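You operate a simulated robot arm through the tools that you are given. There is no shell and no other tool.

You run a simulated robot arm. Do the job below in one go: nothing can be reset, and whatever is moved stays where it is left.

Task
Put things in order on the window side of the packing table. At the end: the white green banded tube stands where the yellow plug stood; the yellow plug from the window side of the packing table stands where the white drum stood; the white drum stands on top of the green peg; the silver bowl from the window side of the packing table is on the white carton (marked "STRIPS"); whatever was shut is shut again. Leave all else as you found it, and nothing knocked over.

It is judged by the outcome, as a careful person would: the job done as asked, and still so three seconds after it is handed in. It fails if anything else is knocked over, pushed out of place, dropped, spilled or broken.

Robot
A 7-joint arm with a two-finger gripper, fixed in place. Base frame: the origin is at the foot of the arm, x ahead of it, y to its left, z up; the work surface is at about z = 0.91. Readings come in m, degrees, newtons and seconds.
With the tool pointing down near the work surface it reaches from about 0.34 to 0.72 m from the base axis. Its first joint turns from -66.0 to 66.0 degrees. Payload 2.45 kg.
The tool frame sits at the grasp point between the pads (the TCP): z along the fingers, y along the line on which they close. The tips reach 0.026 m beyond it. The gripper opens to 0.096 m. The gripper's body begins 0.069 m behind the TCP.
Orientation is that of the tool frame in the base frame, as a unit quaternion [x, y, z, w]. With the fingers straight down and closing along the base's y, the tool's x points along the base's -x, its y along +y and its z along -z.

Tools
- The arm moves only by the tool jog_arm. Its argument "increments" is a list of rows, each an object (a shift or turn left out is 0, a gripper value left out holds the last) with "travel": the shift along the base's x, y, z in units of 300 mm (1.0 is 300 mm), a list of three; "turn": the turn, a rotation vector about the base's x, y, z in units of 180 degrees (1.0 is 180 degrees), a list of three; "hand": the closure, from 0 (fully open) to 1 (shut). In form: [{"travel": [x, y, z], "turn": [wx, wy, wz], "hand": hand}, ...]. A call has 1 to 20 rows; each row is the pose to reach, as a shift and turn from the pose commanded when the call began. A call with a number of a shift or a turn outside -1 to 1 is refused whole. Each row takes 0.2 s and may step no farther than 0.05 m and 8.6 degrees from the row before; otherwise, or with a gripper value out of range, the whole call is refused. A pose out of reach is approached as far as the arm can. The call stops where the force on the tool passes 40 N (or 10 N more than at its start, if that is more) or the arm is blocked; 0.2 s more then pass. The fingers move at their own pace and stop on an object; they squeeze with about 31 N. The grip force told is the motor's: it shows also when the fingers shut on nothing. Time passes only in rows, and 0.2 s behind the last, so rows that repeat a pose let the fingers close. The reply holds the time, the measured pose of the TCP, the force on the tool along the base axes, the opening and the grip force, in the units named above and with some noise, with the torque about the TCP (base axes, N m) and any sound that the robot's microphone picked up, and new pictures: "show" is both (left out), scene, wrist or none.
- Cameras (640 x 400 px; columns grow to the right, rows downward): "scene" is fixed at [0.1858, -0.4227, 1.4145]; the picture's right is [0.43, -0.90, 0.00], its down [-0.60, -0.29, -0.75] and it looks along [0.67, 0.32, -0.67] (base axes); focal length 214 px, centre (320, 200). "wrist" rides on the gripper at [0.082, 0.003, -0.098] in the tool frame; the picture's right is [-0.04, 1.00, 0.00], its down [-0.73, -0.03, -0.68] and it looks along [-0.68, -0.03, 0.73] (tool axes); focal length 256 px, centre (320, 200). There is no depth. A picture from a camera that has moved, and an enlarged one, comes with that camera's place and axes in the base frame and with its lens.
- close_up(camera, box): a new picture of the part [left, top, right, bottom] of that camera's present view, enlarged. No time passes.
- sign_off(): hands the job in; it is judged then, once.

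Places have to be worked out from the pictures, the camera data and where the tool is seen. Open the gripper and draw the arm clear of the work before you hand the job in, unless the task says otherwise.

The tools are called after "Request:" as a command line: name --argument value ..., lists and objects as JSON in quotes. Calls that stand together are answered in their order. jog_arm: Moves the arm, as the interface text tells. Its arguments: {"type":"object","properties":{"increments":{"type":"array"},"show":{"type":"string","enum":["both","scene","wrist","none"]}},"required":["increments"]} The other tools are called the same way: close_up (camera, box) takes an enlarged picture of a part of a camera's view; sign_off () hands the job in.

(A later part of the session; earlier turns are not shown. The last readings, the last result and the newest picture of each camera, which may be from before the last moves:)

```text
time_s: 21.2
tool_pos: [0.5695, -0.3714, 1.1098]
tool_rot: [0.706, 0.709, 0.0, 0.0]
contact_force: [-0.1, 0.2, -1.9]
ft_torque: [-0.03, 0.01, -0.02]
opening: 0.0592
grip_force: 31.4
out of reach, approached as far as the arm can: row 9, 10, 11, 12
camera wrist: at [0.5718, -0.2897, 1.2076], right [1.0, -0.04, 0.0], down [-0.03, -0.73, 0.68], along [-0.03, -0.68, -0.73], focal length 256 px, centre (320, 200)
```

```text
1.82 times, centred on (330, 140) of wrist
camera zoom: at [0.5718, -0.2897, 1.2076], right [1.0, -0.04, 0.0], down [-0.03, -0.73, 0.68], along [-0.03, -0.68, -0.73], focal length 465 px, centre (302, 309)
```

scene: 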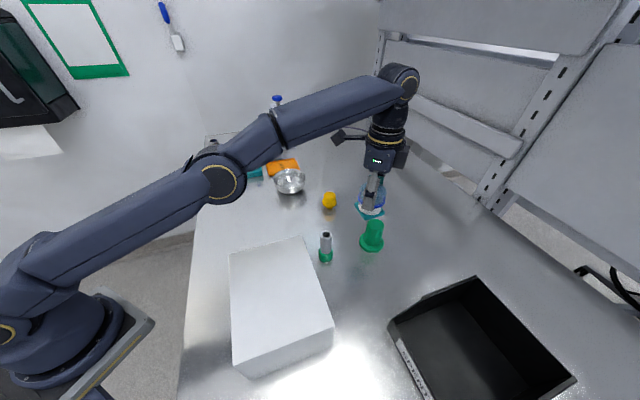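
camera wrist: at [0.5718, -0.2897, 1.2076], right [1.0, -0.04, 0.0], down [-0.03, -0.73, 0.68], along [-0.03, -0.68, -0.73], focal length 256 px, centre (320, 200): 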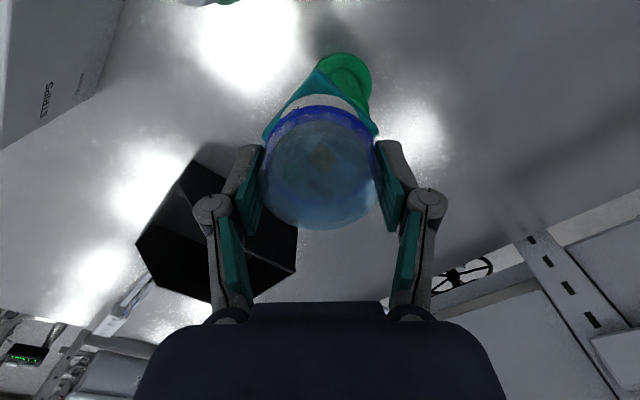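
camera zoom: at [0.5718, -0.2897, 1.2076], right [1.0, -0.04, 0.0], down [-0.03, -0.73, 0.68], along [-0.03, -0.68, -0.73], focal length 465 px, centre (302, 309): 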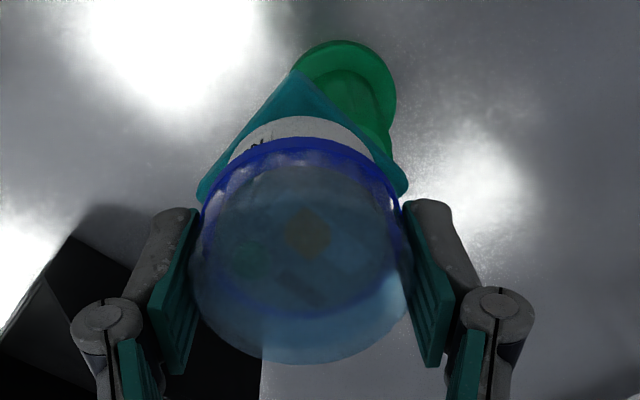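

At this height the arm ran out of reach about 2 cm short of the peg axis, with the tool vertical. Reach grows lower down, so I descend to about z 1.07 (foot still above the peg top) and see how far it gets.

Request:
jog_arm --increments '[{"travel": [0, 0, -0.04]}, {"travel": [0, 0, -0.08]}, {"travel": [0, 0, -0.12]}, {"travel": [0, 0, -0.14]}, {"travel": [0, 0, -0.14]}]' --show "both"

Request:
close_up --camera "scene" --box '[310, 150, 430, 270]'

Request:
close_up --camera "wrist" --box '[220, 30, 440, 250]'

```text
time_s: 22.4
tool_pos: [0.5692, -0.3717, 1.0663]
tool_rot: [0.705, 0.709, 0.0, 0.0]
contact_force: [-0.4, 0.1, -1.9]
ft_torque: [0.01, 0.0, -0.04]
opening: 0.0591
grip_force: 30.7
camera wrist: at [0.5714, -0.2901, 1.1651], right [1.0, -0.04, 0.0], down [-0.03, -0.73, 0.68], along [-0.03, -0.68, -0.73], focal length 256 px, centre (320, 200)
```

scene: 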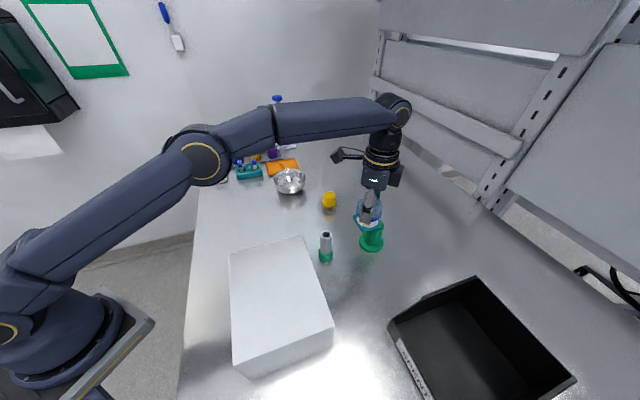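
wrist: 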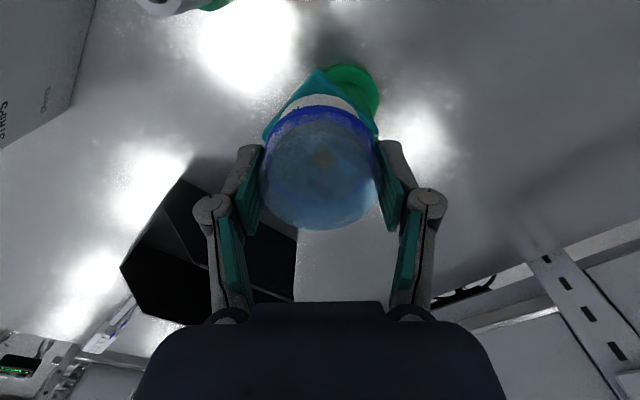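

```text
3.33 times, centred on (370, 210) of scene
camera zoom: at [0.1858, -0.4227, 1.4145], right [0.43, -0.9, 0.0], down [-0.6, -0.29, -0.75], along [0.67, 0.32, -0.67], focal length 715 px, centre (153, 167)
```

zoom: 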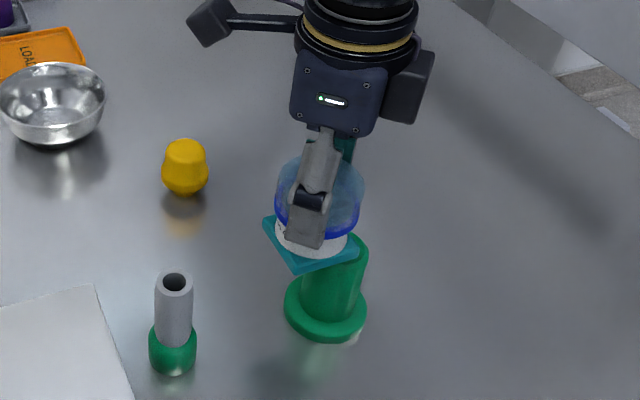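

```text
1.82 times, centred on (330, 140) of wrist
camera zoom: at [0.5714, -0.2901, 1.1651], right [1.0, -0.04, 0.0], down [-0.03, -0.73, 0.68], along [-0.03, -0.68, -0.73], focal length 465 px, centre (302, 309)
```

zoom: 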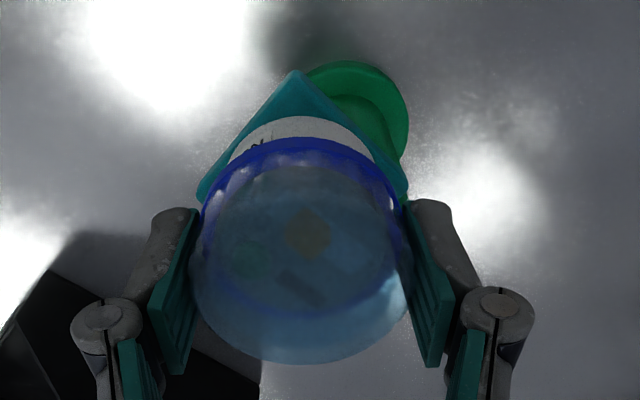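

The command base is now (0.569, -0.372, 1.066), and the foot is just above the peg top. I push outward the remaining (0.019, -0.021) m to centre over the peg.

Request:
jog_arm --increments '[{"travel": [0.021, -0.024, 0]}, {"travel": [0.042, -0.048, 0]}, {"travel": [0.063, -0.071, 0]}, {"travel": [0.063, -0.071, 0]}]' --show "both"

Request:
close_up --camera "scene" --box '[320, 160, 420, 260]'

Request:
close_up --camera "wrist" --box '[220, 30, 440, 250]'

```text
time_s: 23.4
tool_pos: [0.5758, -0.3811, 1.0655]
tool_rot: [0.706, 0.708, 0.0, 0.0]
contact_force: [0.6, -0.1, -2.5]
ft_torque: [0.03, 0.03, 0.02]
opening: 0.059
grip_force: 31.7
out of reach, approached as far as the arm can: row 2, 3, 4
camera wrist: at [0.5784, -0.3007, 1.1634], right [1.0, -0.04, 0.0], down [-0.03, -0.73, 0.68], along [-0.03, -0.68, -0.73], focal length 256 px, centre (320, 200)
```

scene: 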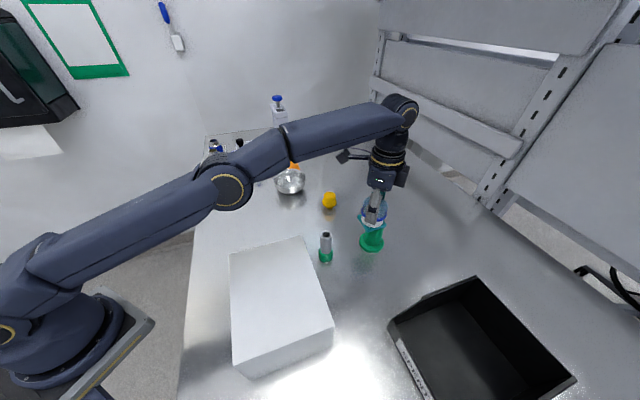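
wrist: 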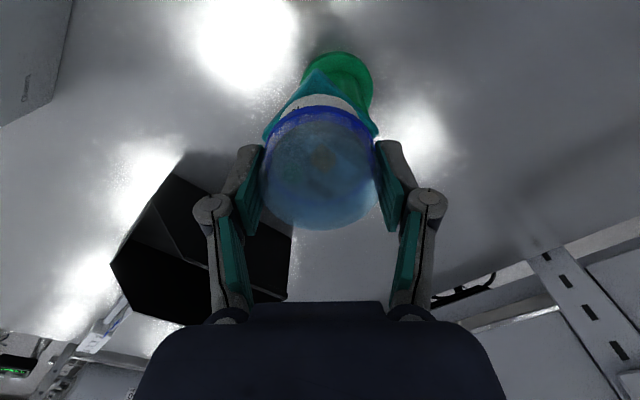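

```text
4.00 times, centred on (370, 210) of scene
camera zoom: at [0.1858, -0.4227, 1.4145], right [0.43, -0.9, 0.0], down [-0.6, -0.29, -0.75], along [0.67, 0.32, -0.67], focal length 858 px, centre (120, 160)
```

zoom: 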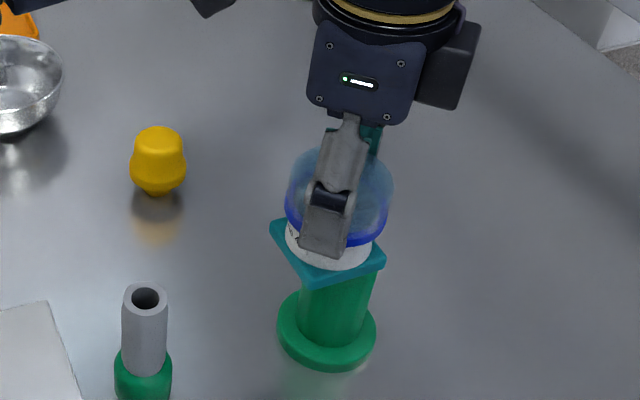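

```text
1.82 times, centred on (330, 140) of wrist
camera zoom: at [0.5784, -0.3007, 1.1634], right [1.0, -0.04, 0.0], down [-0.03, -0.73, 0.68], along [-0.03, -0.68, -0.73], focal length 465 px, centre (302, 309)
```

zoom: 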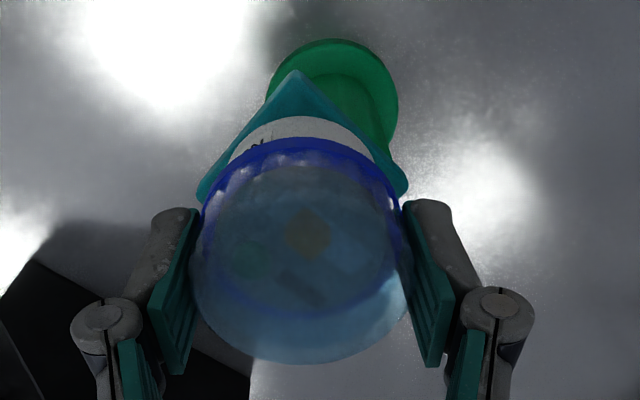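

The reach limit leaves the drum about 1.7 cm off the peg axis, which is too far off centre. I'll set the drum down on a clear patch of table at (0.52, -0.085). Then I can re-grip it with the tool leaning outward about 12°, which gives extra reach while the drum stays upright.

Request:
jog_arm --increments '[{"travel": [0, 0, 0.05]}, {"travel": [-0.005, 0.02, 0.09]}, {"travel": [-0.02, 0.1, 0.1], "turn": [0, 0, 0.03]}, {"travel": [-0.036, 0.19, 0.1], "turn": [0, 0, 0.06]}, {"travel": [-0.052, 0.28, 0.1], "turn": [0, 0, 0.09]}, {"travel": [-0.068, 0.37, 0.1], "turn": [0, 0, 0.12]}, {"travel": [-0.084, 0.46, 0.1], "turn": [0, 0, 0.15]}, {"travel": [-0.1, 0.55, 0.1], "turn": [0, 0, 0.18]}, {"travel": [-0.116, 0.64, 0.1], "turn": [0, 0, 0.21]}, {"travel": [-0.132, 0.73, 0.1], "turn": [0, 0, 0.24]}, {"travel": [-0.15, 0.82, 0.1], "turn": [0, 0, 0.27]}, {"travel": [-0.168, 0.91, 0.1], "turn": [0, 0, 0.295]}, {"travel": [-0.18, 0.96, 0.1], "turn": [0, 0, 0.311]}, {"travel": [-0.186, 0.987, 0.1], "turn": [0, 0, 0.311]}, {"travel": [-0.186, 0.987, 0.1], "turn": [0, 0, 0.311]}]' --show "both"

```text
time_s: 26.6
tool_pos: [0.6715, -0.1205, 1.1471]
tool_rot: [0.291, 0.957, 0.0, -0.001]
contact_force: [0.1, 0.0, -1.1]
ft_torque: [-0.01, -0.01, -0.03]
opening: 0.0589
grip_force: 30.4
out of reach, approached as far as the arm can: row 3, 4, 5, 6, 7, 8, 9, 10, 11, 12, 13, 14, 15
camera wrist: at [0.6061, -0.0725, 1.2451], right [0.59, 0.81, 0.0], down [0.59, -0.43, 0.68], along [0.55, -0.4, -0.73], focal length 256 px, centre (320, 200)
```

scene: 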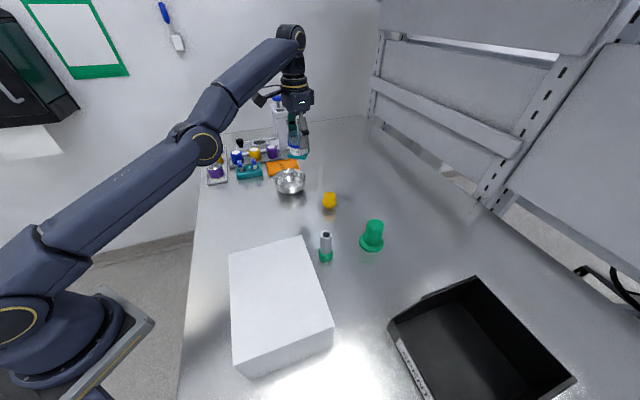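
wrist: 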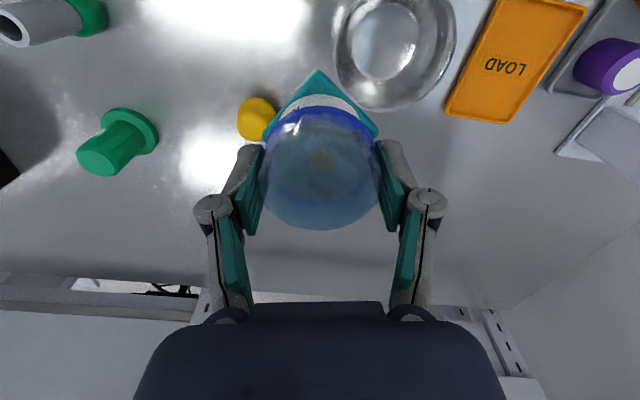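

The arm got stuck near its reach limit and ended at (0.6715, -0.1205, 1.147) with the drum still held safely and nothing touched. I'll test how it responds with a small inward move before continuing.

Request:
jog_arm --increments '[{"travel": [-0.05, 0, 0]}, {"travel": [-0.1, 0, 0]}]' --show "scene"

```text
time_s: 27.2
tool_pos: [0.6684, -0.1241, 1.1554]
tool_rot: [0.291, 0.957, 0.0, -0.001]
contact_force: [-0.8, 0.6, -2.2]
ft_torque: [0.02, -0.01, 0.04]
opening: 0.0589
grip_force: 31.1
out of reach, approached as far as the arm can: row 1, 2
```

scene: 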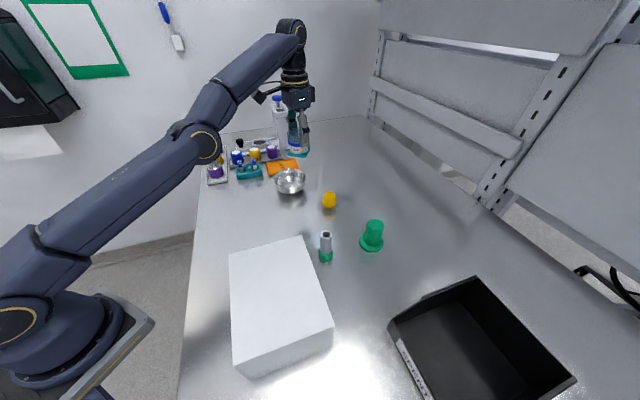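

It is stuck near full extension, where inward moves don't resolve. Earlier a downward move did free it. The drum's bottom is at about 1.097, well above the bowl and plug, so I lower gently by 5 cm.

Request:
jog_arm --increments '[{"travel": [0, 0, -0.04]}, {"travel": [0, 0, -0.08]}, {"travel": [0, 0, -0.12]}, {"travel": [0, 0, -0.16]}]' --show "scene"

```text
time_s: 28.2
tool_pos: [0.6837, -0.1286, 1.1127]
tool_rot: [0.291, 0.957, 0.0, -0.002]
contact_force: [1.2, -0.8, -2.3]
ft_torque: [0.01, 0.0, 0.01]
opening: 0.059
grip_force: 31.0
out of reach, approached as far as the arm can: row 1, 2, 3, 4
```

scene: 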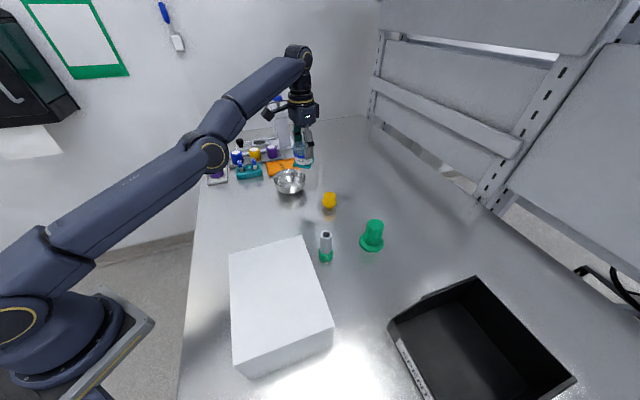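

The arm keeps sliding along its full-extension sphere, so the elbow is straight and won't flex for inward targets. I'll try a combined up-and-inward move, which follows the sphere and may let the elbow bend.

Request:
jog_arm --increments '[{"travel": [-0.05, 0.01, 0.06]}, {"travel": [-0.12, 0.02, 0.12]}, {"travel": [-0.2, 0.035, 0.18]}, {"travel": [-0.3, 0.05, 0.24]}, {"travel": [-0.42, 0.07, 0.28]}]' --show "scene"

```text
time_s: 29.4
tool_pos: [0.6456, -0.1324, 1.2008]
tool_rot: [0.291, 0.957, 0.0, 0.0]
contact_force: [0.3, 0.2, -2.0]
ft_torque: [-0.02, -0.02, 0.0]
opening: 0.059
grip_force: 31.0
out of reach, approached as far as the arm can: row 1, 2, 3, 4, 5
```

scene: 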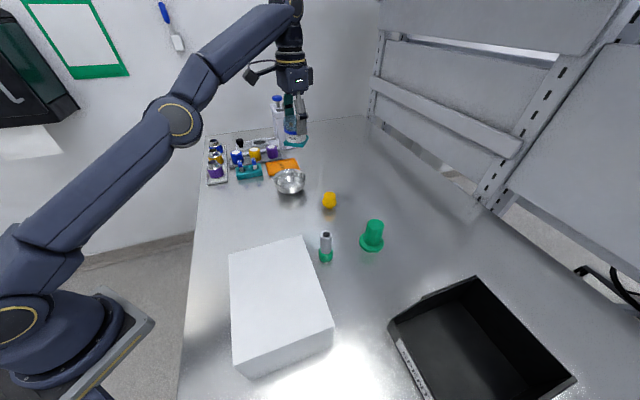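

It's still riding the full-extension sphere, with the drum safely held high. I'll try a sideways move toward the peg at a slightly smaller radius, which is where I need to go anyway, to see if the elbow flexes.

Request:
jog_arm --increments '[{"travel": [-0.03, -0.098, -0.033]}, {"travel": [-0.061, -0.197, -0.067]}, {"travel": [-0.091, -0.295, -0.1]}, {"travel": [-0.122, -0.394, -0.133]}, {"travel": [-0.152, -0.492, -0.167]}]' --show "scene"

```text
time_s: 30.6
tool_pos: [0.6061, -0.2836, 1.1539]
tool_rot: [0.291, 0.957, 0.001, -0.001]
contact_force: [-0.5, -0.1, -2.0]
ft_torque: [0.0, 0.03, 0.0]
opening: 0.0589
grip_force: 30.8
out of reach, approached as far as the arm can: row 1, 2, 3, 4, 5
```

scene: 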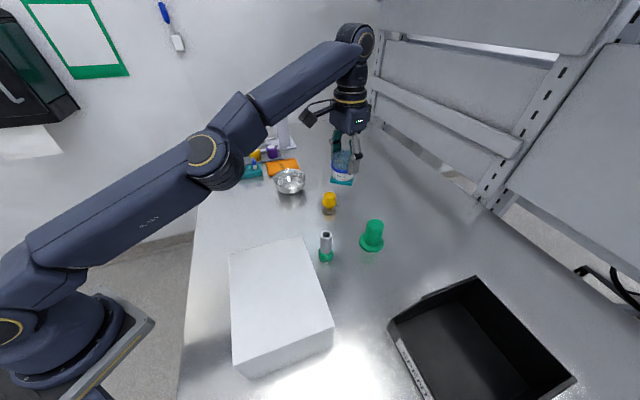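

It got within 8 mm of the target at a smaller extension, so the elbow may be starting to flex. I try a small purely inward move from here.

Request:
jog_arm --increments '[{"travel": [-0.03, 0.014, 0]}, {"travel": [-0.06, 0.028, 0]}, {"travel": [-0.09, 0.043, 0]}, {"travel": [-0.12, 0.057, 0]}]' --show "none"

```text
time_s: 31.6
tool_pos: [0.6017, -0.2822, 1.165]
tool_rot: [0.292, 0.957, 0.0, -0.001]
contact_force: [0.0, 0.4, -2.2]
ft_torque: [0.01, -0.05, -0.01]
opening: 0.0589
grip_force: 31.0
out of reach, approached as far as the arm can: row 1, 2, 3, 4
```

Still stuck at constant extension. I suspect the elbow slipped past straight into the wrong bend. I'll straighten fully outward while lowering, then come inward low, where the elbow should flex upward again. Everything beneath stays clear (drum bottom ≥ 0.99, plug top 0.963).

Request:
jog_arm --increments '[{"travel": [0.067, -0.033, -0.067]}, {"travel": [0.133, -0.067, -0.15]}, {"travel": [0.133, -0.067, -0.267]}, {"travel": [0.1, -0.047, -0.333]}, {"travel": [0.033, -0.017, -0.367]}, {"travel": [-0.033, 0.017, -0.37]}]' --show "scene"

```text
time_s: 33.0
tool_pos: [0.5906, -0.2771, 1.0516]
tool_rot: [0.29, 0.957, 0.0, 0.0]
contact_force: [-0.3, -0.4, -2.5]
ft_torque: [0.03, -0.03, -0.02]
opening: 0.0593
grip_force: 30.5
out of reach, approached as far as the arm can: row 1, 2, 3
```

scene: 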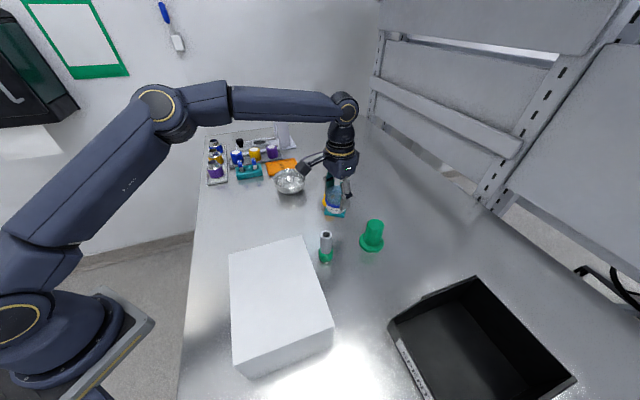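

The elbow is up again and the arm responds normally at (0.591, -0.277, 1.052). I now carry the drum to the clear patch at (0.52, -0.10) and lower it to just above the table.

Request:
jog_arm --increments '[{"travel": [-0.01, 0.02, 0.05]}, {"travel": [-0.04, 0.1, 0.08]}, {"travel": [-0.08, 0.2, 0.08]}, {"travel": [-0.12, 0.3, 0.08]}, {"travel": [-0.16, 0.4, 0.08]}, {"travel": [-0.2, 0.5, 0.08]}, {"travel": [-0.235, 0.59, 0.06]}, {"travel": [-0.235, 0.59, -0.04]}, {"travel": [-0.235, 0.59, -0.14]}, {"travel": [-0.235, 0.59, -0.21]}, {"travel": [-0.235, 0.59, -0.25]}, {"travel": [-0.235, 0.59, -0.25]}]' --show "both"

```text
time_s: 35.6
tool_pos: [0.5219, -0.101, 0.9796]
tool_rot: [0.292, 0.957, 0.0, 0.0]
contact_force: [0.1, 0.0, -1.0]
ft_torque: [0.02, -0.01, 0.03]
opening: 0.0591
grip_force: 31.5
camera wrist: at [0.4562, -0.052, 1.0773], right [0.59, 0.81, 0.0], down [0.59, -0.43, 0.68], along [0.55, -0.4, -0.73], focal length 256 px, centre (320, 200)
```

scene: 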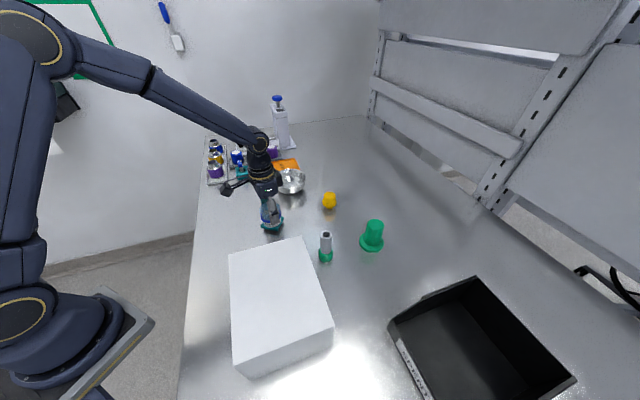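
wrist: 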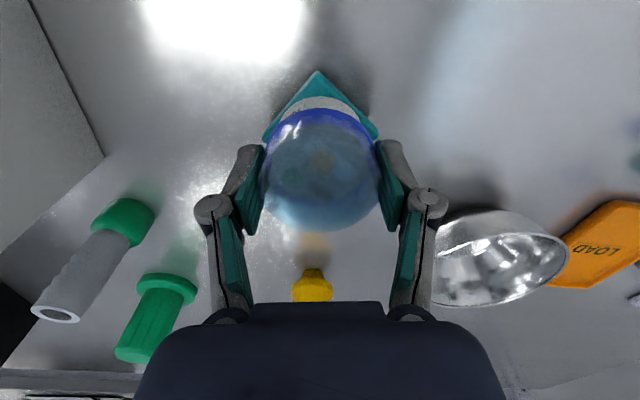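

The drum hangs level, about 1 cm above the table by my estimate. I lower in small steps and watch the force.

Request:
jog_arm --increments '[{"travel": [0, 0, -0.012]}, {"travel": [0, 0, -0.024]}, {"travel": [0, 0, -0.034]}, {"travel": [0, 0, -0.034]}]' --show "none"

```text
time_s: 36.6
tool_pos: [0.5203, -0.0986, 0.9692]
tool_rot: [0.292, 0.957, 0.0, 0.0]
contact_force: [0.2, 0.2, -2.4]
ft_torque: [-0.03, -0.02, 0.02]
opening: 0.0592
grip_force: 31.0
```

The full weight still hangs from the gripper, so it isn't touching yet. I lower a couple of millimetres more.

Request:
jog_arm --increments '[{"travel": [0, 0, -0.004]}, {"travel": [0, 0, -0.007]}, {"travel": [0, 0, -0.007]}]' --show "none"

```text
time_s: 37.4
tool_pos: [0.5221, -0.0988, 0.9679]
tool_rot: [0.292, 0.956, 0.0, 0.0]
contact_force: [-3.1, 1.8, 11.8]
ft_torque: [0.03, 0.12, -0.02]
opening: 0.0591
grip_force: 30.8
```

Contact force is 11.8 N, so the drum is on the table. I open the fingers and then rise clear of it.

Request:
jog_arm --increments '[{"travel": [0, 0, 0.002], "hand": 1}, {"travel": [0, 0, 0.002], "hand": 0}, {"travel": [0, 0, 0.002], "hand": 0}, {"travel": [0, 0, 0.002], "hand": 0}, {"travel": [0, 0, 0.08], "hand": 0}, {"travel": [0, 0, 0.2], "hand": 0}, {"travel": [0, 0, 0.3], "hand": 0}]' --show "both"

Request:
close_up --camera "wrist" --box '[240, 60, 420, 260]'

Request:
close_up --camera "scene" --box '[230, 150, 350, 250]'

```text
time_s: 39.0
tool_pos: [0.5212, -0.0992, 1.0568]
tool_rot: [0.291, 0.957, 0.0, 0.0]
contact_force: [0.0, -0.5, -0.1]
ft_torque: [0.01, 0.01, 0.0]
opening: 0.0959
grip_force: 0.0
camera wrist: at [0.4551, -0.0508, 1.1545], right [0.59, 0.81, 0.0], down [0.59, -0.43, 0.68], along [0.55, -0.4, -0.73], focal length 256 px, centre (320, 200)
```

scene: 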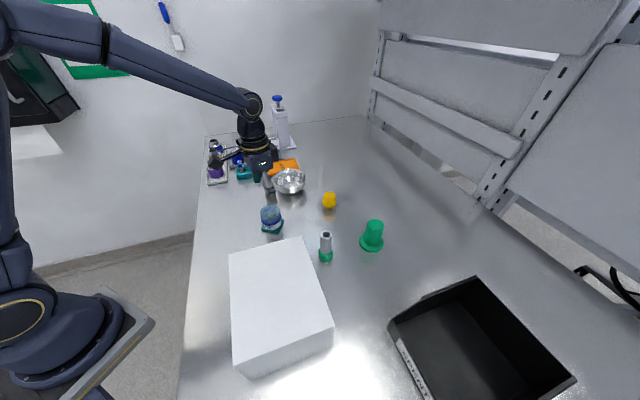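
wrist: 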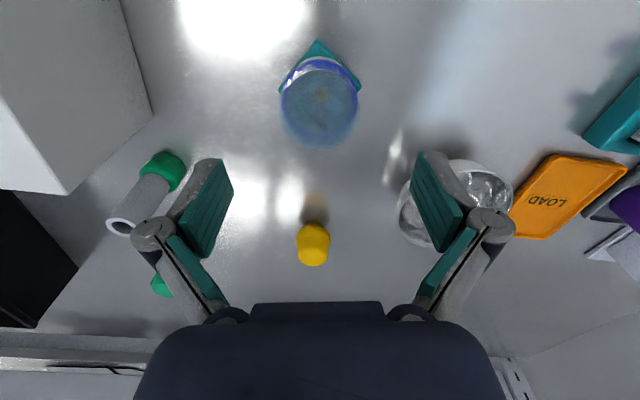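

```text
2.00 times, centred on (330, 160) of wrist
camera zoom: at [0.4551, -0.0508, 1.1545], right [0.59, 0.81, 0.0], down [0.59, -0.43, 0.68], along [0.55, -0.4, -0.73], focal length 512 px, centre (300, 280)
```

zoom: 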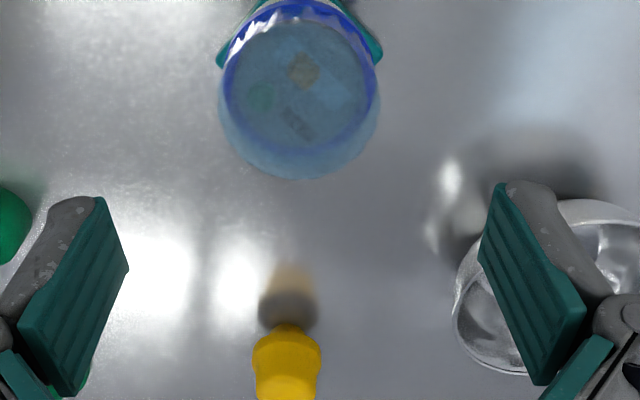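

```text
4.00 times, centred on (290, 200) of scene
camera zoom: at [0.1858, -0.4227, 1.4145], right [0.43, -0.9, 0.0], down [-0.6, -0.29, -0.75], along [0.67, 0.32, -0.67], focal length 858 px, centre (440, 200)
```

zoom: 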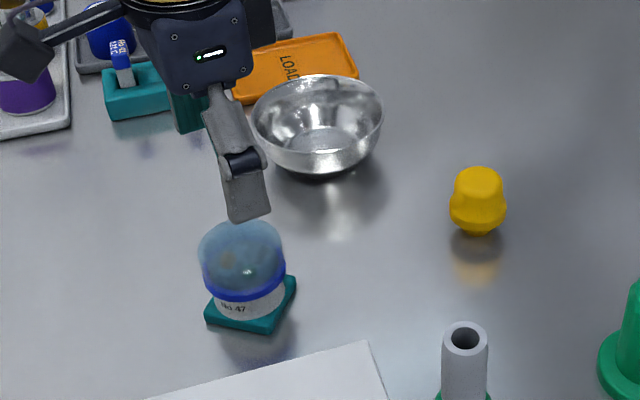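

The drum stands upright with its lid on at about (0.521, -0.099). I tilt the tool 12° so the fingers lean outward along its heading, then descend around the lid again to z≈0.966.

Request:
jog_arm --increments '[{"travel": [0, 0, 0], "turn": [-0.0186, -0.0277, 0]}, {"travel": [0, 0, 0], "turn": [-0.0372, -0.0553, 0]}, {"travel": [0, 0, -0.1], "turn": [-0.0372, -0.0553, 0]}, {"travel": [0, 0, -0.2], "turn": [-0.0372, -0.0553, 0]}, {"travel": [0, 0, -0.27], "turn": [-0.0372, -0.0553, 0]}, {"travel": [0, 0, -0.302], "turn": [-0.0372, -0.0553, 0]}, {"travel": [0, 0, -0.302], "turn": [-0.0372, -0.0553, 0]}]' --show "both"

Request:
close_up --camera "wrist" --box '[200, 60, 440, 260]'

Request:
close_up --camera "scene" --box '[220, 150, 340, 250]'

```text
time_s: 40.6
tool_pos: [0.5218, -0.1003, 0.9679]
tool_rot: [0.29, 0.951, -0.03, 0.1]
contact_force: [-0.1, 0.3, -0.8]
ft_torque: [0.01, 0.04, -0.01]
opening: 0.0961
grip_force: 0.0
camera wrist: at [0.4393, -0.0412, 1.0462], right [0.59, 0.81, 0.01], down [0.46, -0.35, 0.82], along [0.66, -0.48, -0.58], focal length 256 px, centre (320, 200)
```

scene: 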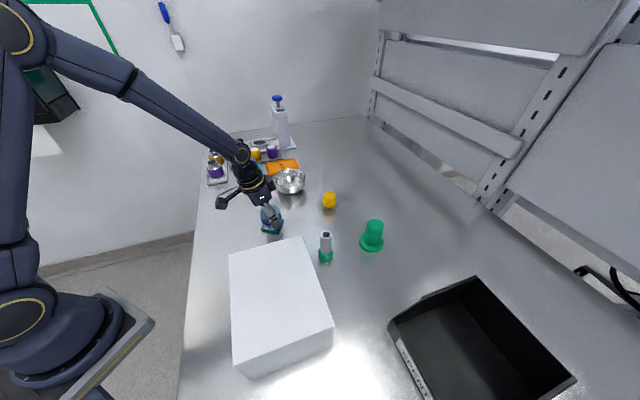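
wrist: 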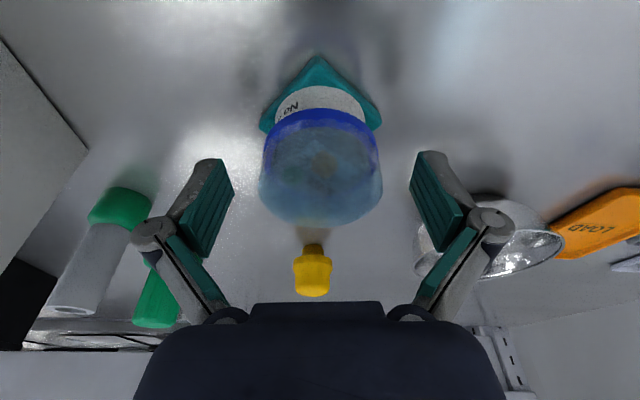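

```text
2.00 times, centred on (320, 160) of wrist
camera zoom: at [0.4393, -0.0412, 1.0462], right [0.59, 0.81, 0.01], down [0.46, -0.35, 0.82], along [0.66, -0.48, -0.58], focal length 512 px, centre (320, 280)
```

zoom: 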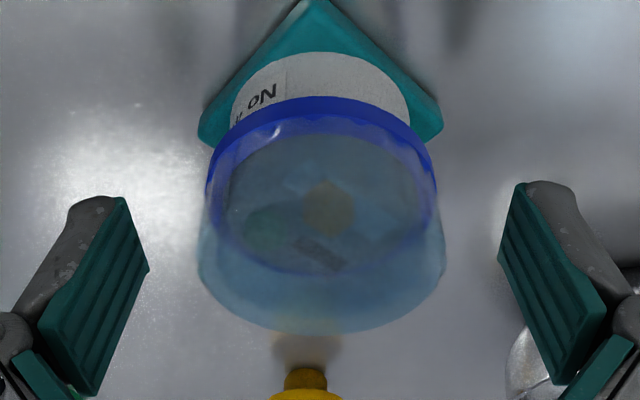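

```text
4.00 times, centred on (280, 200) of scene
camera zoom: at [0.1858, -0.4227, 1.4145], right [0.43, -0.9, 0.0], down [-0.6, -0.29, -0.75], along [0.67, 0.32, -0.67], focal length 858 px, centre (480, 200)
```

zoom: 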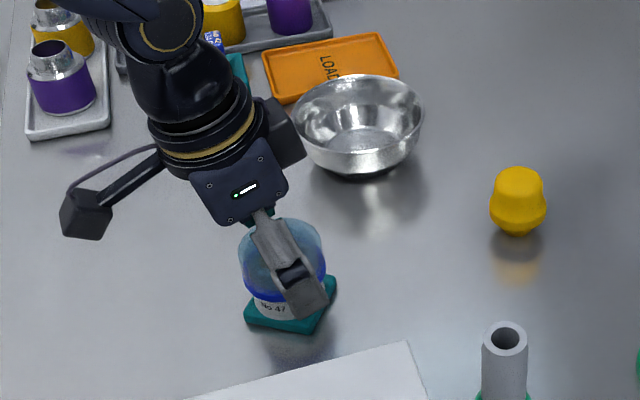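

The tilted fingers straddle the lid evenly. I close the gripper and lift slightly to test the hold.

Request:
jog_arm --increments '[{"travel": [0, 0, 0], "hand": 1}, {"travel": [0, 0, 0], "hand": 1}, {"travel": [0, 0, 0], "hand": 1}, {"travel": [0, 0, 0], "hand": 1}, {"travel": [0, 0, 0], "hand": 1}, {"travel": [0, 0, 0.01]}, {"travel": [0, 0, 0.03]}, {"travel": [0, 0, 0.06]}]' --show "both"

Request:
close_up --camera "scene" --box '[220, 150, 340, 250]'

```text
time_s: 42.4
tool_pos: [0.5214, -0.0989, 0.9842]
tool_rot: [0.291, 0.951, -0.03, 0.099]
contact_force: [-1.2, -0.2, -2.7]
ft_torque: [0.04, 0.0, -0.02]
opening: 0.0593
grip_force: 30.8
camera wrist: at [0.4395, -0.0403, 1.0637], right [0.59, 0.81, 0.01], down [0.46, -0.35, 0.82], along [0.66, -0.48, -0.58], focal length 256 px, centre (320, 200)
```

scene: 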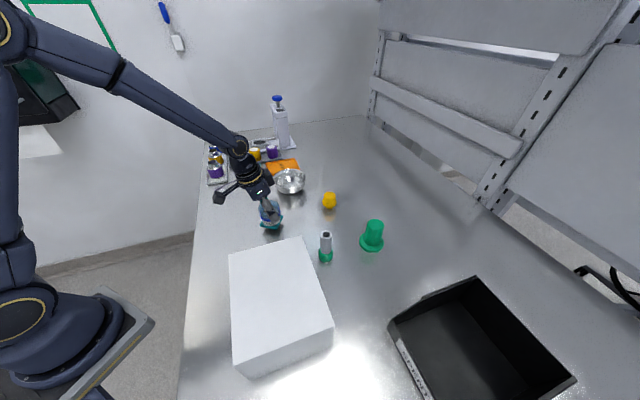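
wrist: 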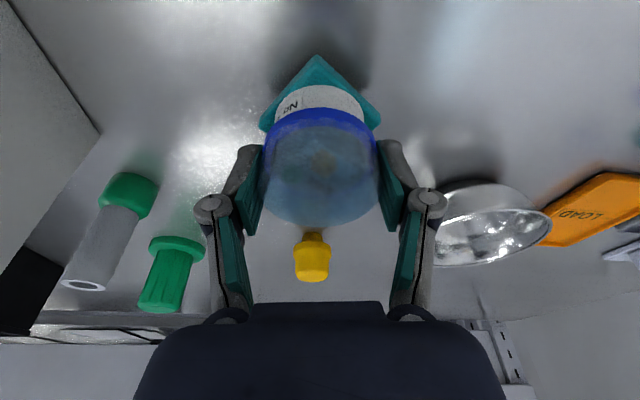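

```text
4.00 times, centred on (280, 200) of scene
camera zoom: at [0.1858, -0.4227, 1.4145], right [0.43, -0.9, 0.0], down [-0.6, -0.29, -0.75], along [0.67, 0.32, -0.67], focal length 858 px, centre (480, 200)
```

zoom: 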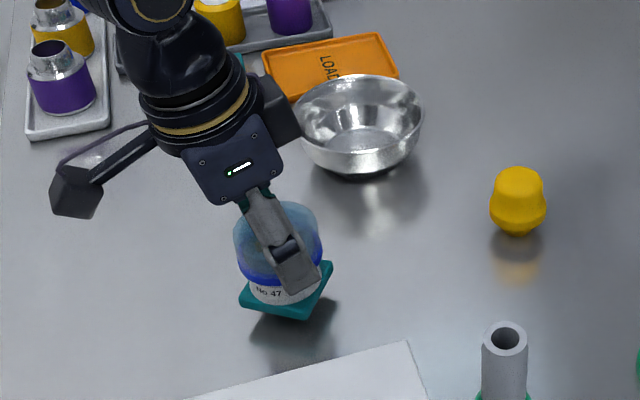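

The drum is held level with the tilted grip, bottom about 0.058 m below the TCP. I raise it and carry it to the peg.

Request:
jog_arm --increments '[{"travel": [0, 0, 0.1]}, {"travel": [0, 0, 0.2]}, {"travel": [0.005, -0.02, 0.3]}, {"travel": [0.02, -0.09, 0.333]}, {"travel": [0.041, -0.18, 0.333]}, {"travel": [0.061, -0.27, 0.333]}, {"travel": [0.082, -0.36, 0.333]}, {"travel": [0.102, -0.45, 0.333]}, {"travel": [0.122, -0.54, 0.333]}, {"travel": [0.143, -0.63, 0.333]}, {"travel": [0.163, -0.72, 0.333]}, {"travel": [0.184, -0.81, 0.333]}, {"travel": [0.204, -0.9, 0.333]}, {"travel": [0.215, -0.95, 0.333]}, {"travel": [0.222, -0.979, 0.333]}, {"travel": [0.222, -0.979, 0.333]}]' --show "both"

Request:
close_up --camera "scene" --box '[320, 160, 420, 260]'

Request:
close_up --camera "wrist" --box '[220, 20, 440, 240]'

```text
time_s: 45.8
tool_pos: [0.5887, -0.3935, 1.0846]
tool_rot: [0.29, 0.951, -0.03, 0.1]
contact_force: [-1.0, 0.5, -1.9]
ft_torque: [0.01, -0.02, 0.0]
opening: 0.0588
grip_force: 30.7
camera wrist: at [0.5066, -0.3353, 1.1629], right [0.59, 0.81, 0.01], down [0.46, -0.35, 0.82], along [0.66, -0.48, -0.58], focal length 256 px, centre (320, 200)
```

scene: 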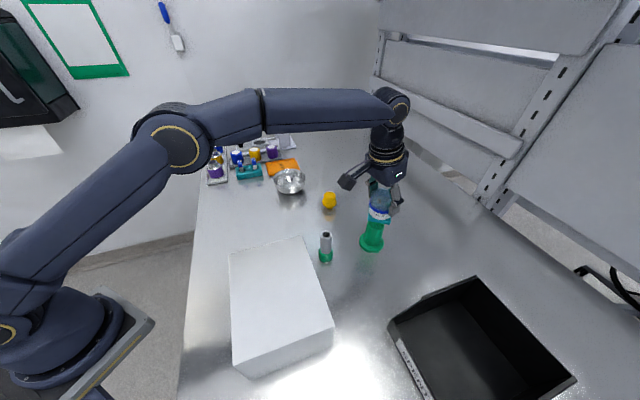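
wrist: 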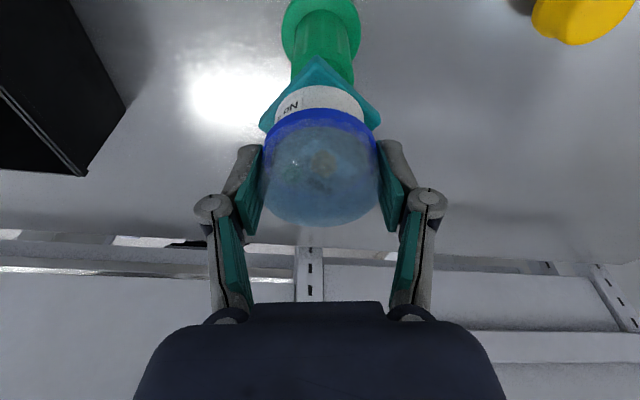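

```text
4.00 times, centred on (370, 210) of scene
camera zoom: at [0.1858, -0.4227, 1.4145], right [0.43, -0.9, 0.0], down [-0.6, -0.29, -0.75], along [0.67, 0.32, -0.67], focal length 858 px, centre (120, 160)
```

zoom: 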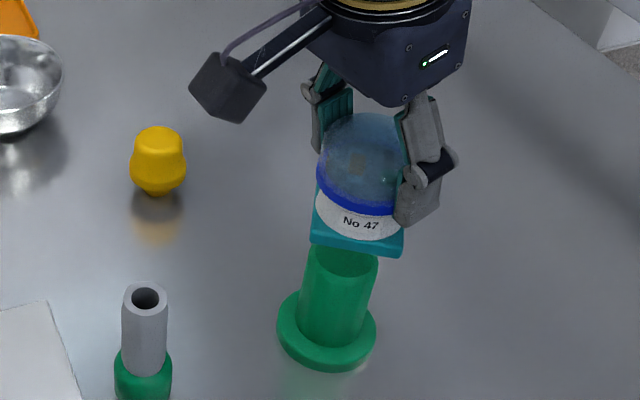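

```text
1.82 times, centred on (330, 130) of wrist
camera zoom: at [0.5066, -0.3353, 1.1629], right [0.59, 0.81, 0.01], down [0.46, -0.35, 0.82], along [0.66, -0.48, -0.58], focal length 465 px, centre (302, 327)
```

zoom: 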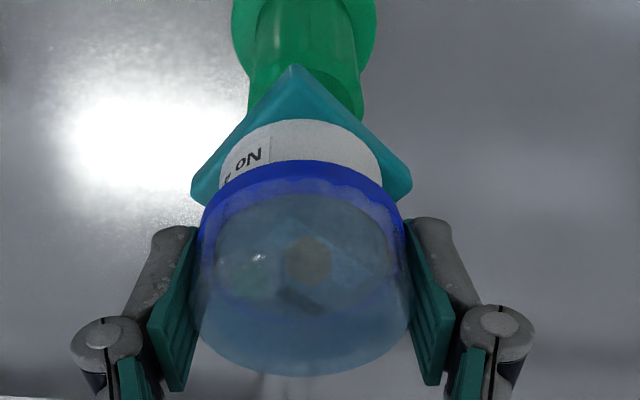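

The arm is now over the peg with full control, at (0.5887, -0.3935, 1.085). I take high-zoom pictures to check the centring before lowering.

Request:
close_up --camera "scene" --box '[345, 185, 405, 255]'

Request:
close_up --camera "wrist" --box '[250, 0, 390, 150]'

```text
5.71 times, centred on (375, 220) of scene
camera zoom: at [0.1858, -0.4227, 1.4145], right [0.43, -0.9, 0.0], down [-0.6, -0.29, -0.75], along [0.67, 0.32, -0.67], focal length 1226 px, centre (6, 86)
```

zoom: 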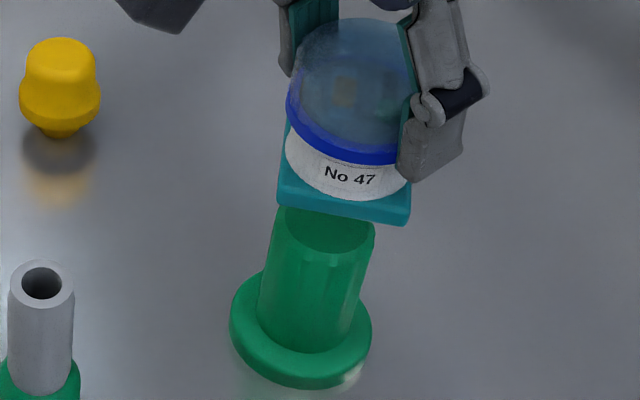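

```text
2.67 times, centred on (320, 75) of wrist
camera zoom: at [0.5066, -0.3353, 1.1629], right [0.59, 0.81, 0.01], down [0.46, -0.35, 0.82], along [0.66, -0.48, -0.58], focal length 683 px, centre (320, 533)
```

zoom: 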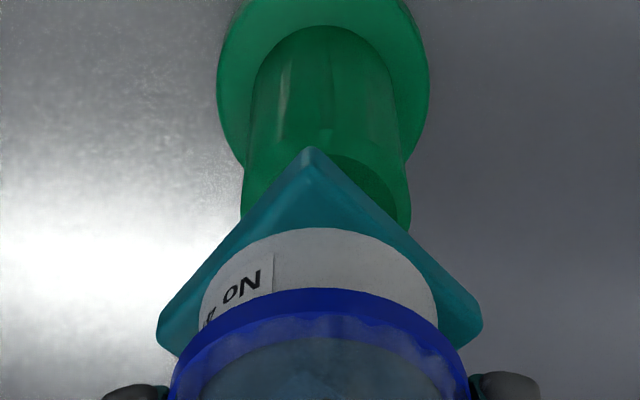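

The two views put the drum within about 2 mm of the peg axis. I apply a small (+2, +1.4) mm correction and lower to just above the expected contact height.

Request:
jog_arm --increments '[{"travel": [0.0067, 0.0047, -0.03]}, {"travel": [0.0067, 0.0047, -0.06]}, {"travel": [0.0067, 0.0047, -0.083]}, {"travel": [0.0067, 0.0047, -0.083]}]' --show "none"

Request:
close_up --camera "scene" --box '[345, 185, 405, 255]'

Request:
close_up --camera "wrist" --box '[250, 0, 390, 150]'

```text
time_s: 46.8
tool_pos: [0.5899, -0.3917, 1.0593]
tool_rot: [0.29, 0.951, -0.031, 0.1]
contact_force: [0.4, 0.6, -1.6]
ft_torque: [0.01, 0.02, 0.01]
opening: 0.0589
grip_force: 30.5
```

```text
5.71 times, centred on (375, 220) of scene
camera zoom: at [0.1858, -0.4227, 1.4145], right [0.43, -0.9, 0.0], down [-0.6, -0.29, -0.75], along [0.67, 0.32, -0.67], focal length 1226 px, centre (6, 86)
```

zoom: 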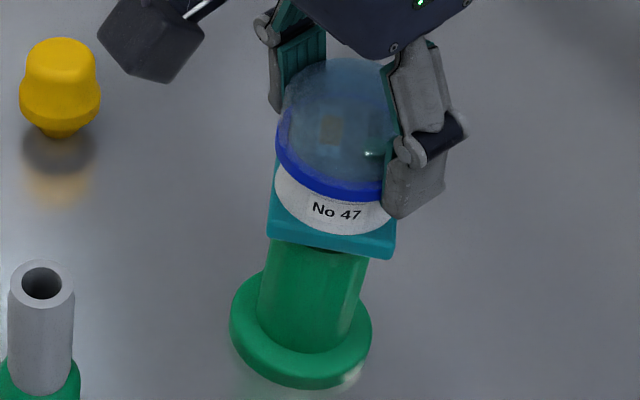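

```text
2.67 times, centred on (320, 75) of wrist
camera zoom: at [0.5084, -0.3336, 1.1388], right [0.59, 0.81, 0.01], down [0.46, -0.35, 0.82], along [0.66, -0.48, -0.58], focal length 683 px, centre (320, 533)
```

zoom: 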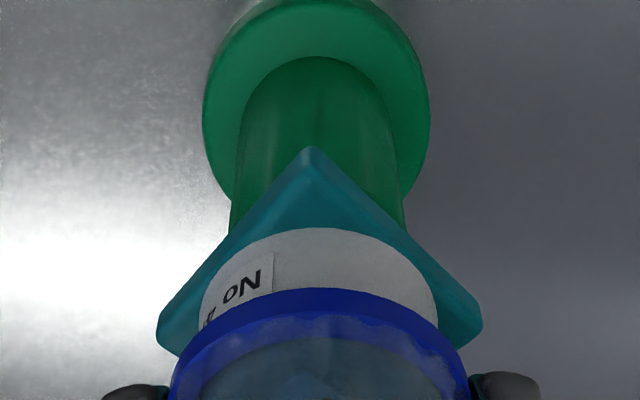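

Alignment looks good in both views: peg and foot axes agree to within about 1 mm. I lower in 2 mm steps, watching the force.

Request:
jog_arm --increments '[{"travel": [0, 0, -0.006]}, {"travel": [0, 0, -0.011]}, {"travel": [0, 0, -0.011]}]' --show "none"

```text
time_s: 47.6
tool_pos: [0.5897, -0.3928, 1.0564]
tool_rot: [0.29, 0.951, -0.031, 0.1]
contact_force: [1.4, 0.2, -1.3]
ft_torque: [-0.01, 0.0, 0.01]
opening: 0.0591
grip_force: 31.5
```

No contact yet; I continue with small steps.

Request:
jog_arm --increments '[{"travel": [0, 0, -0.005]}, {"travel": [0, 0, -0.008]}, {"travel": [0, 0, -0.008]}]' --show "none"

```text
time_s: 48.4
tool_pos: [0.5917, -0.3925, 1.0546]
tool_rot: [0.29, 0.951, -0.03, 0.1]
contact_force: [0.3, 0.0, -2.0]
ft_torque: [-0.02, -0.02, 0.06]
opening: 0.059
grip_force: 30.8
```

Still hanging free; another 2 mm down.

Request:
jog_arm --increments '[{"travel": [0, 0, -0.005]}, {"travel": [0, 0, -0.008]}, {"travel": [0, 0, -0.008]}]' --show "none"

```text
time_s: 49.2
tool_pos: [0.5909, -0.3914, 1.0518]
tool_rot: [0.289, 0.951, -0.03, 0.1]
contact_force: [-0.7, 0.6, -2.1]
ft_torque: [-0.01, -0.01, -0.01]
opening: 0.0588
grip_force: 31.4
```

Still no contact at 1.052; I keep lowering and recheck the pictures alongside.

Request:
jog_arm --increments '[{"travel": [0, 0, -0.005]}, {"travel": [0, 0, -0.008]}, {"travel": [0, 0, -0.008]}]' --show "none"

Request:
close_up --camera "scene" --box '[345, 185, 405, 255]'

Request:
close_up --camera "wrist" --box '[250, 0, 390, 150]'

```text
time_s: 50.0
tool_pos: [0.5897, -0.3917, 1.0504]
tool_rot: [0.29, 0.951, -0.03, 0.1]
contact_force: [0.6, 0.5, -1.1]
ft_torque: [0.0, -0.03, -0.02]
opening: 0.0593
grip_force: 31.1
```

```text
5.71 times, centred on (375, 220) of scene
camera zoom: at [0.1858, -0.4227, 1.4145], right [0.43, -0.9, 0.0], down [-0.6, -0.29, -0.75], along [0.67, 0.32, -0.67], focal length 1226 px, centre (6, 86)
```

zoom: 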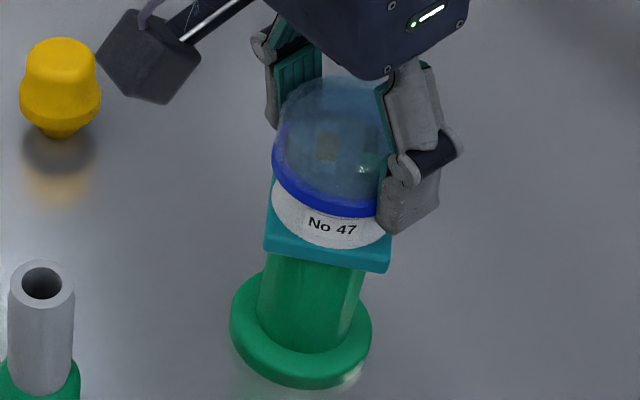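

```text
2.67 times, centred on (320, 75) of wrist
camera zoom: at [0.5085, -0.3335, 1.1287], right [0.59, 0.81, 0.01], down [0.46, -0.35, 0.82], along [0.66, -0.48, -0.58], focal length 683 px, centre (320, 533)
```

zoom: 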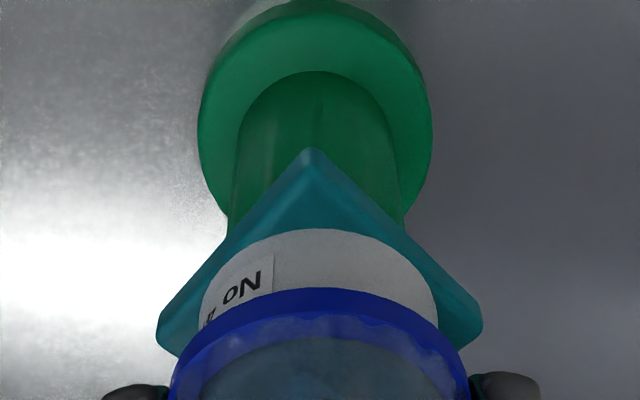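

The foot's underside still looks about 3 mm above the peg top, so I continue lowering gently.

Request:
jog_arm --increments '[{"travel": [0, 0, -0.004]}, {"travel": [0, 0, -0.007]}, {"travel": [0, 0, -0.007]}]' --show "none"

```text
time_s: 50.8
tool_pos: [0.5892, -0.3922, 1.0491]
tool_rot: [0.29, 0.951, -0.031, 0.102]
contact_force: [-1.3, 2.5, 14.6]
ft_torque: [0.21, 0.08, 0.01]
opening: 0.0591
grip_force: 31.2
```

Contact at TCP z≈1.049 with 14.6 N, so the drum is seated on the peg. I ease off slightly, open the fingers and withdraw along the tool axis.

Request:
jog_arm --increments '[{"travel": [0, 0, 0.003], "hand": 1}, {"travel": [0, 0, 0.003], "hand": 0}, {"travel": [0, 0, 0.003], "hand": 0}, {"travel": [0, 0, 0.003], "hand": 0}, {"travel": [0, 0, 0.003], "hand": 0}]' --show "both"

Request:
close_up --camera "scene" --box '[345, 185, 405, 255]'

```text
time_s: 52.0
tool_pos: [0.5899, -0.3921, 1.0487]
tool_rot: [0.29, 0.951, -0.03, 0.099]
contact_force: [0.3, 0.2, -0.7]
ft_torque: [0.01, 0.0, 0.0]
opening: 0.0962
grip_force: 0.2
camera wrist: at [0.508, -0.3339, 1.127], right [0.59, 0.81, 0.01], down [0.46, -0.35, 0.82], along [0.66, -0.48, -0.58], focal length 256 px, centre (320, 200)
```

scene: 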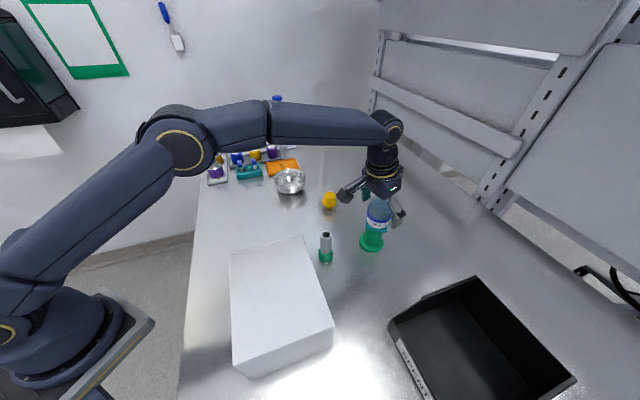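
wrist: 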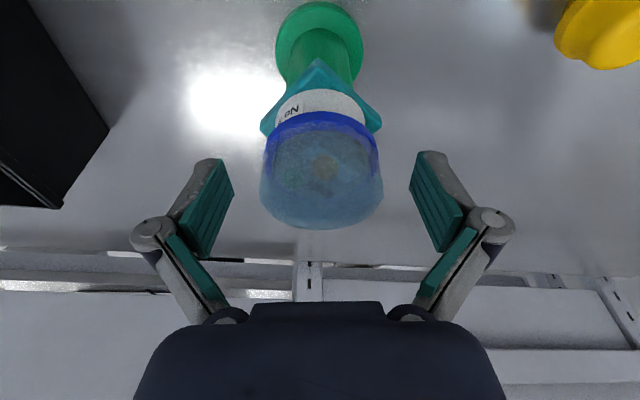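

```text
5.71 times, centred on (375, 220) of scene
camera zoom: at [0.1858, -0.4227, 1.4145], right [0.43, -0.9, 0.0], down [-0.6, -0.29, -0.75], along [0.67, 0.32, -0.67], focal length 1226 px, centre (6, 86)
```

zoom: 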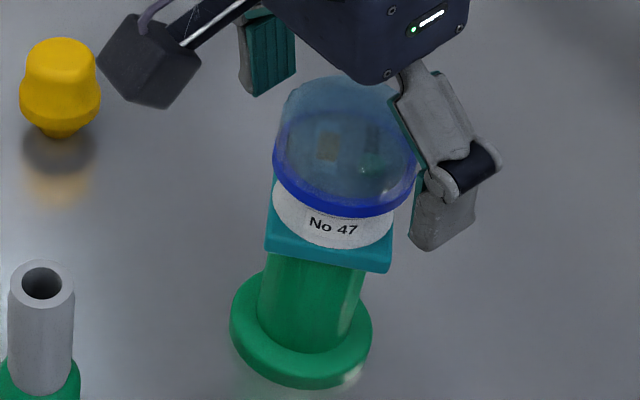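

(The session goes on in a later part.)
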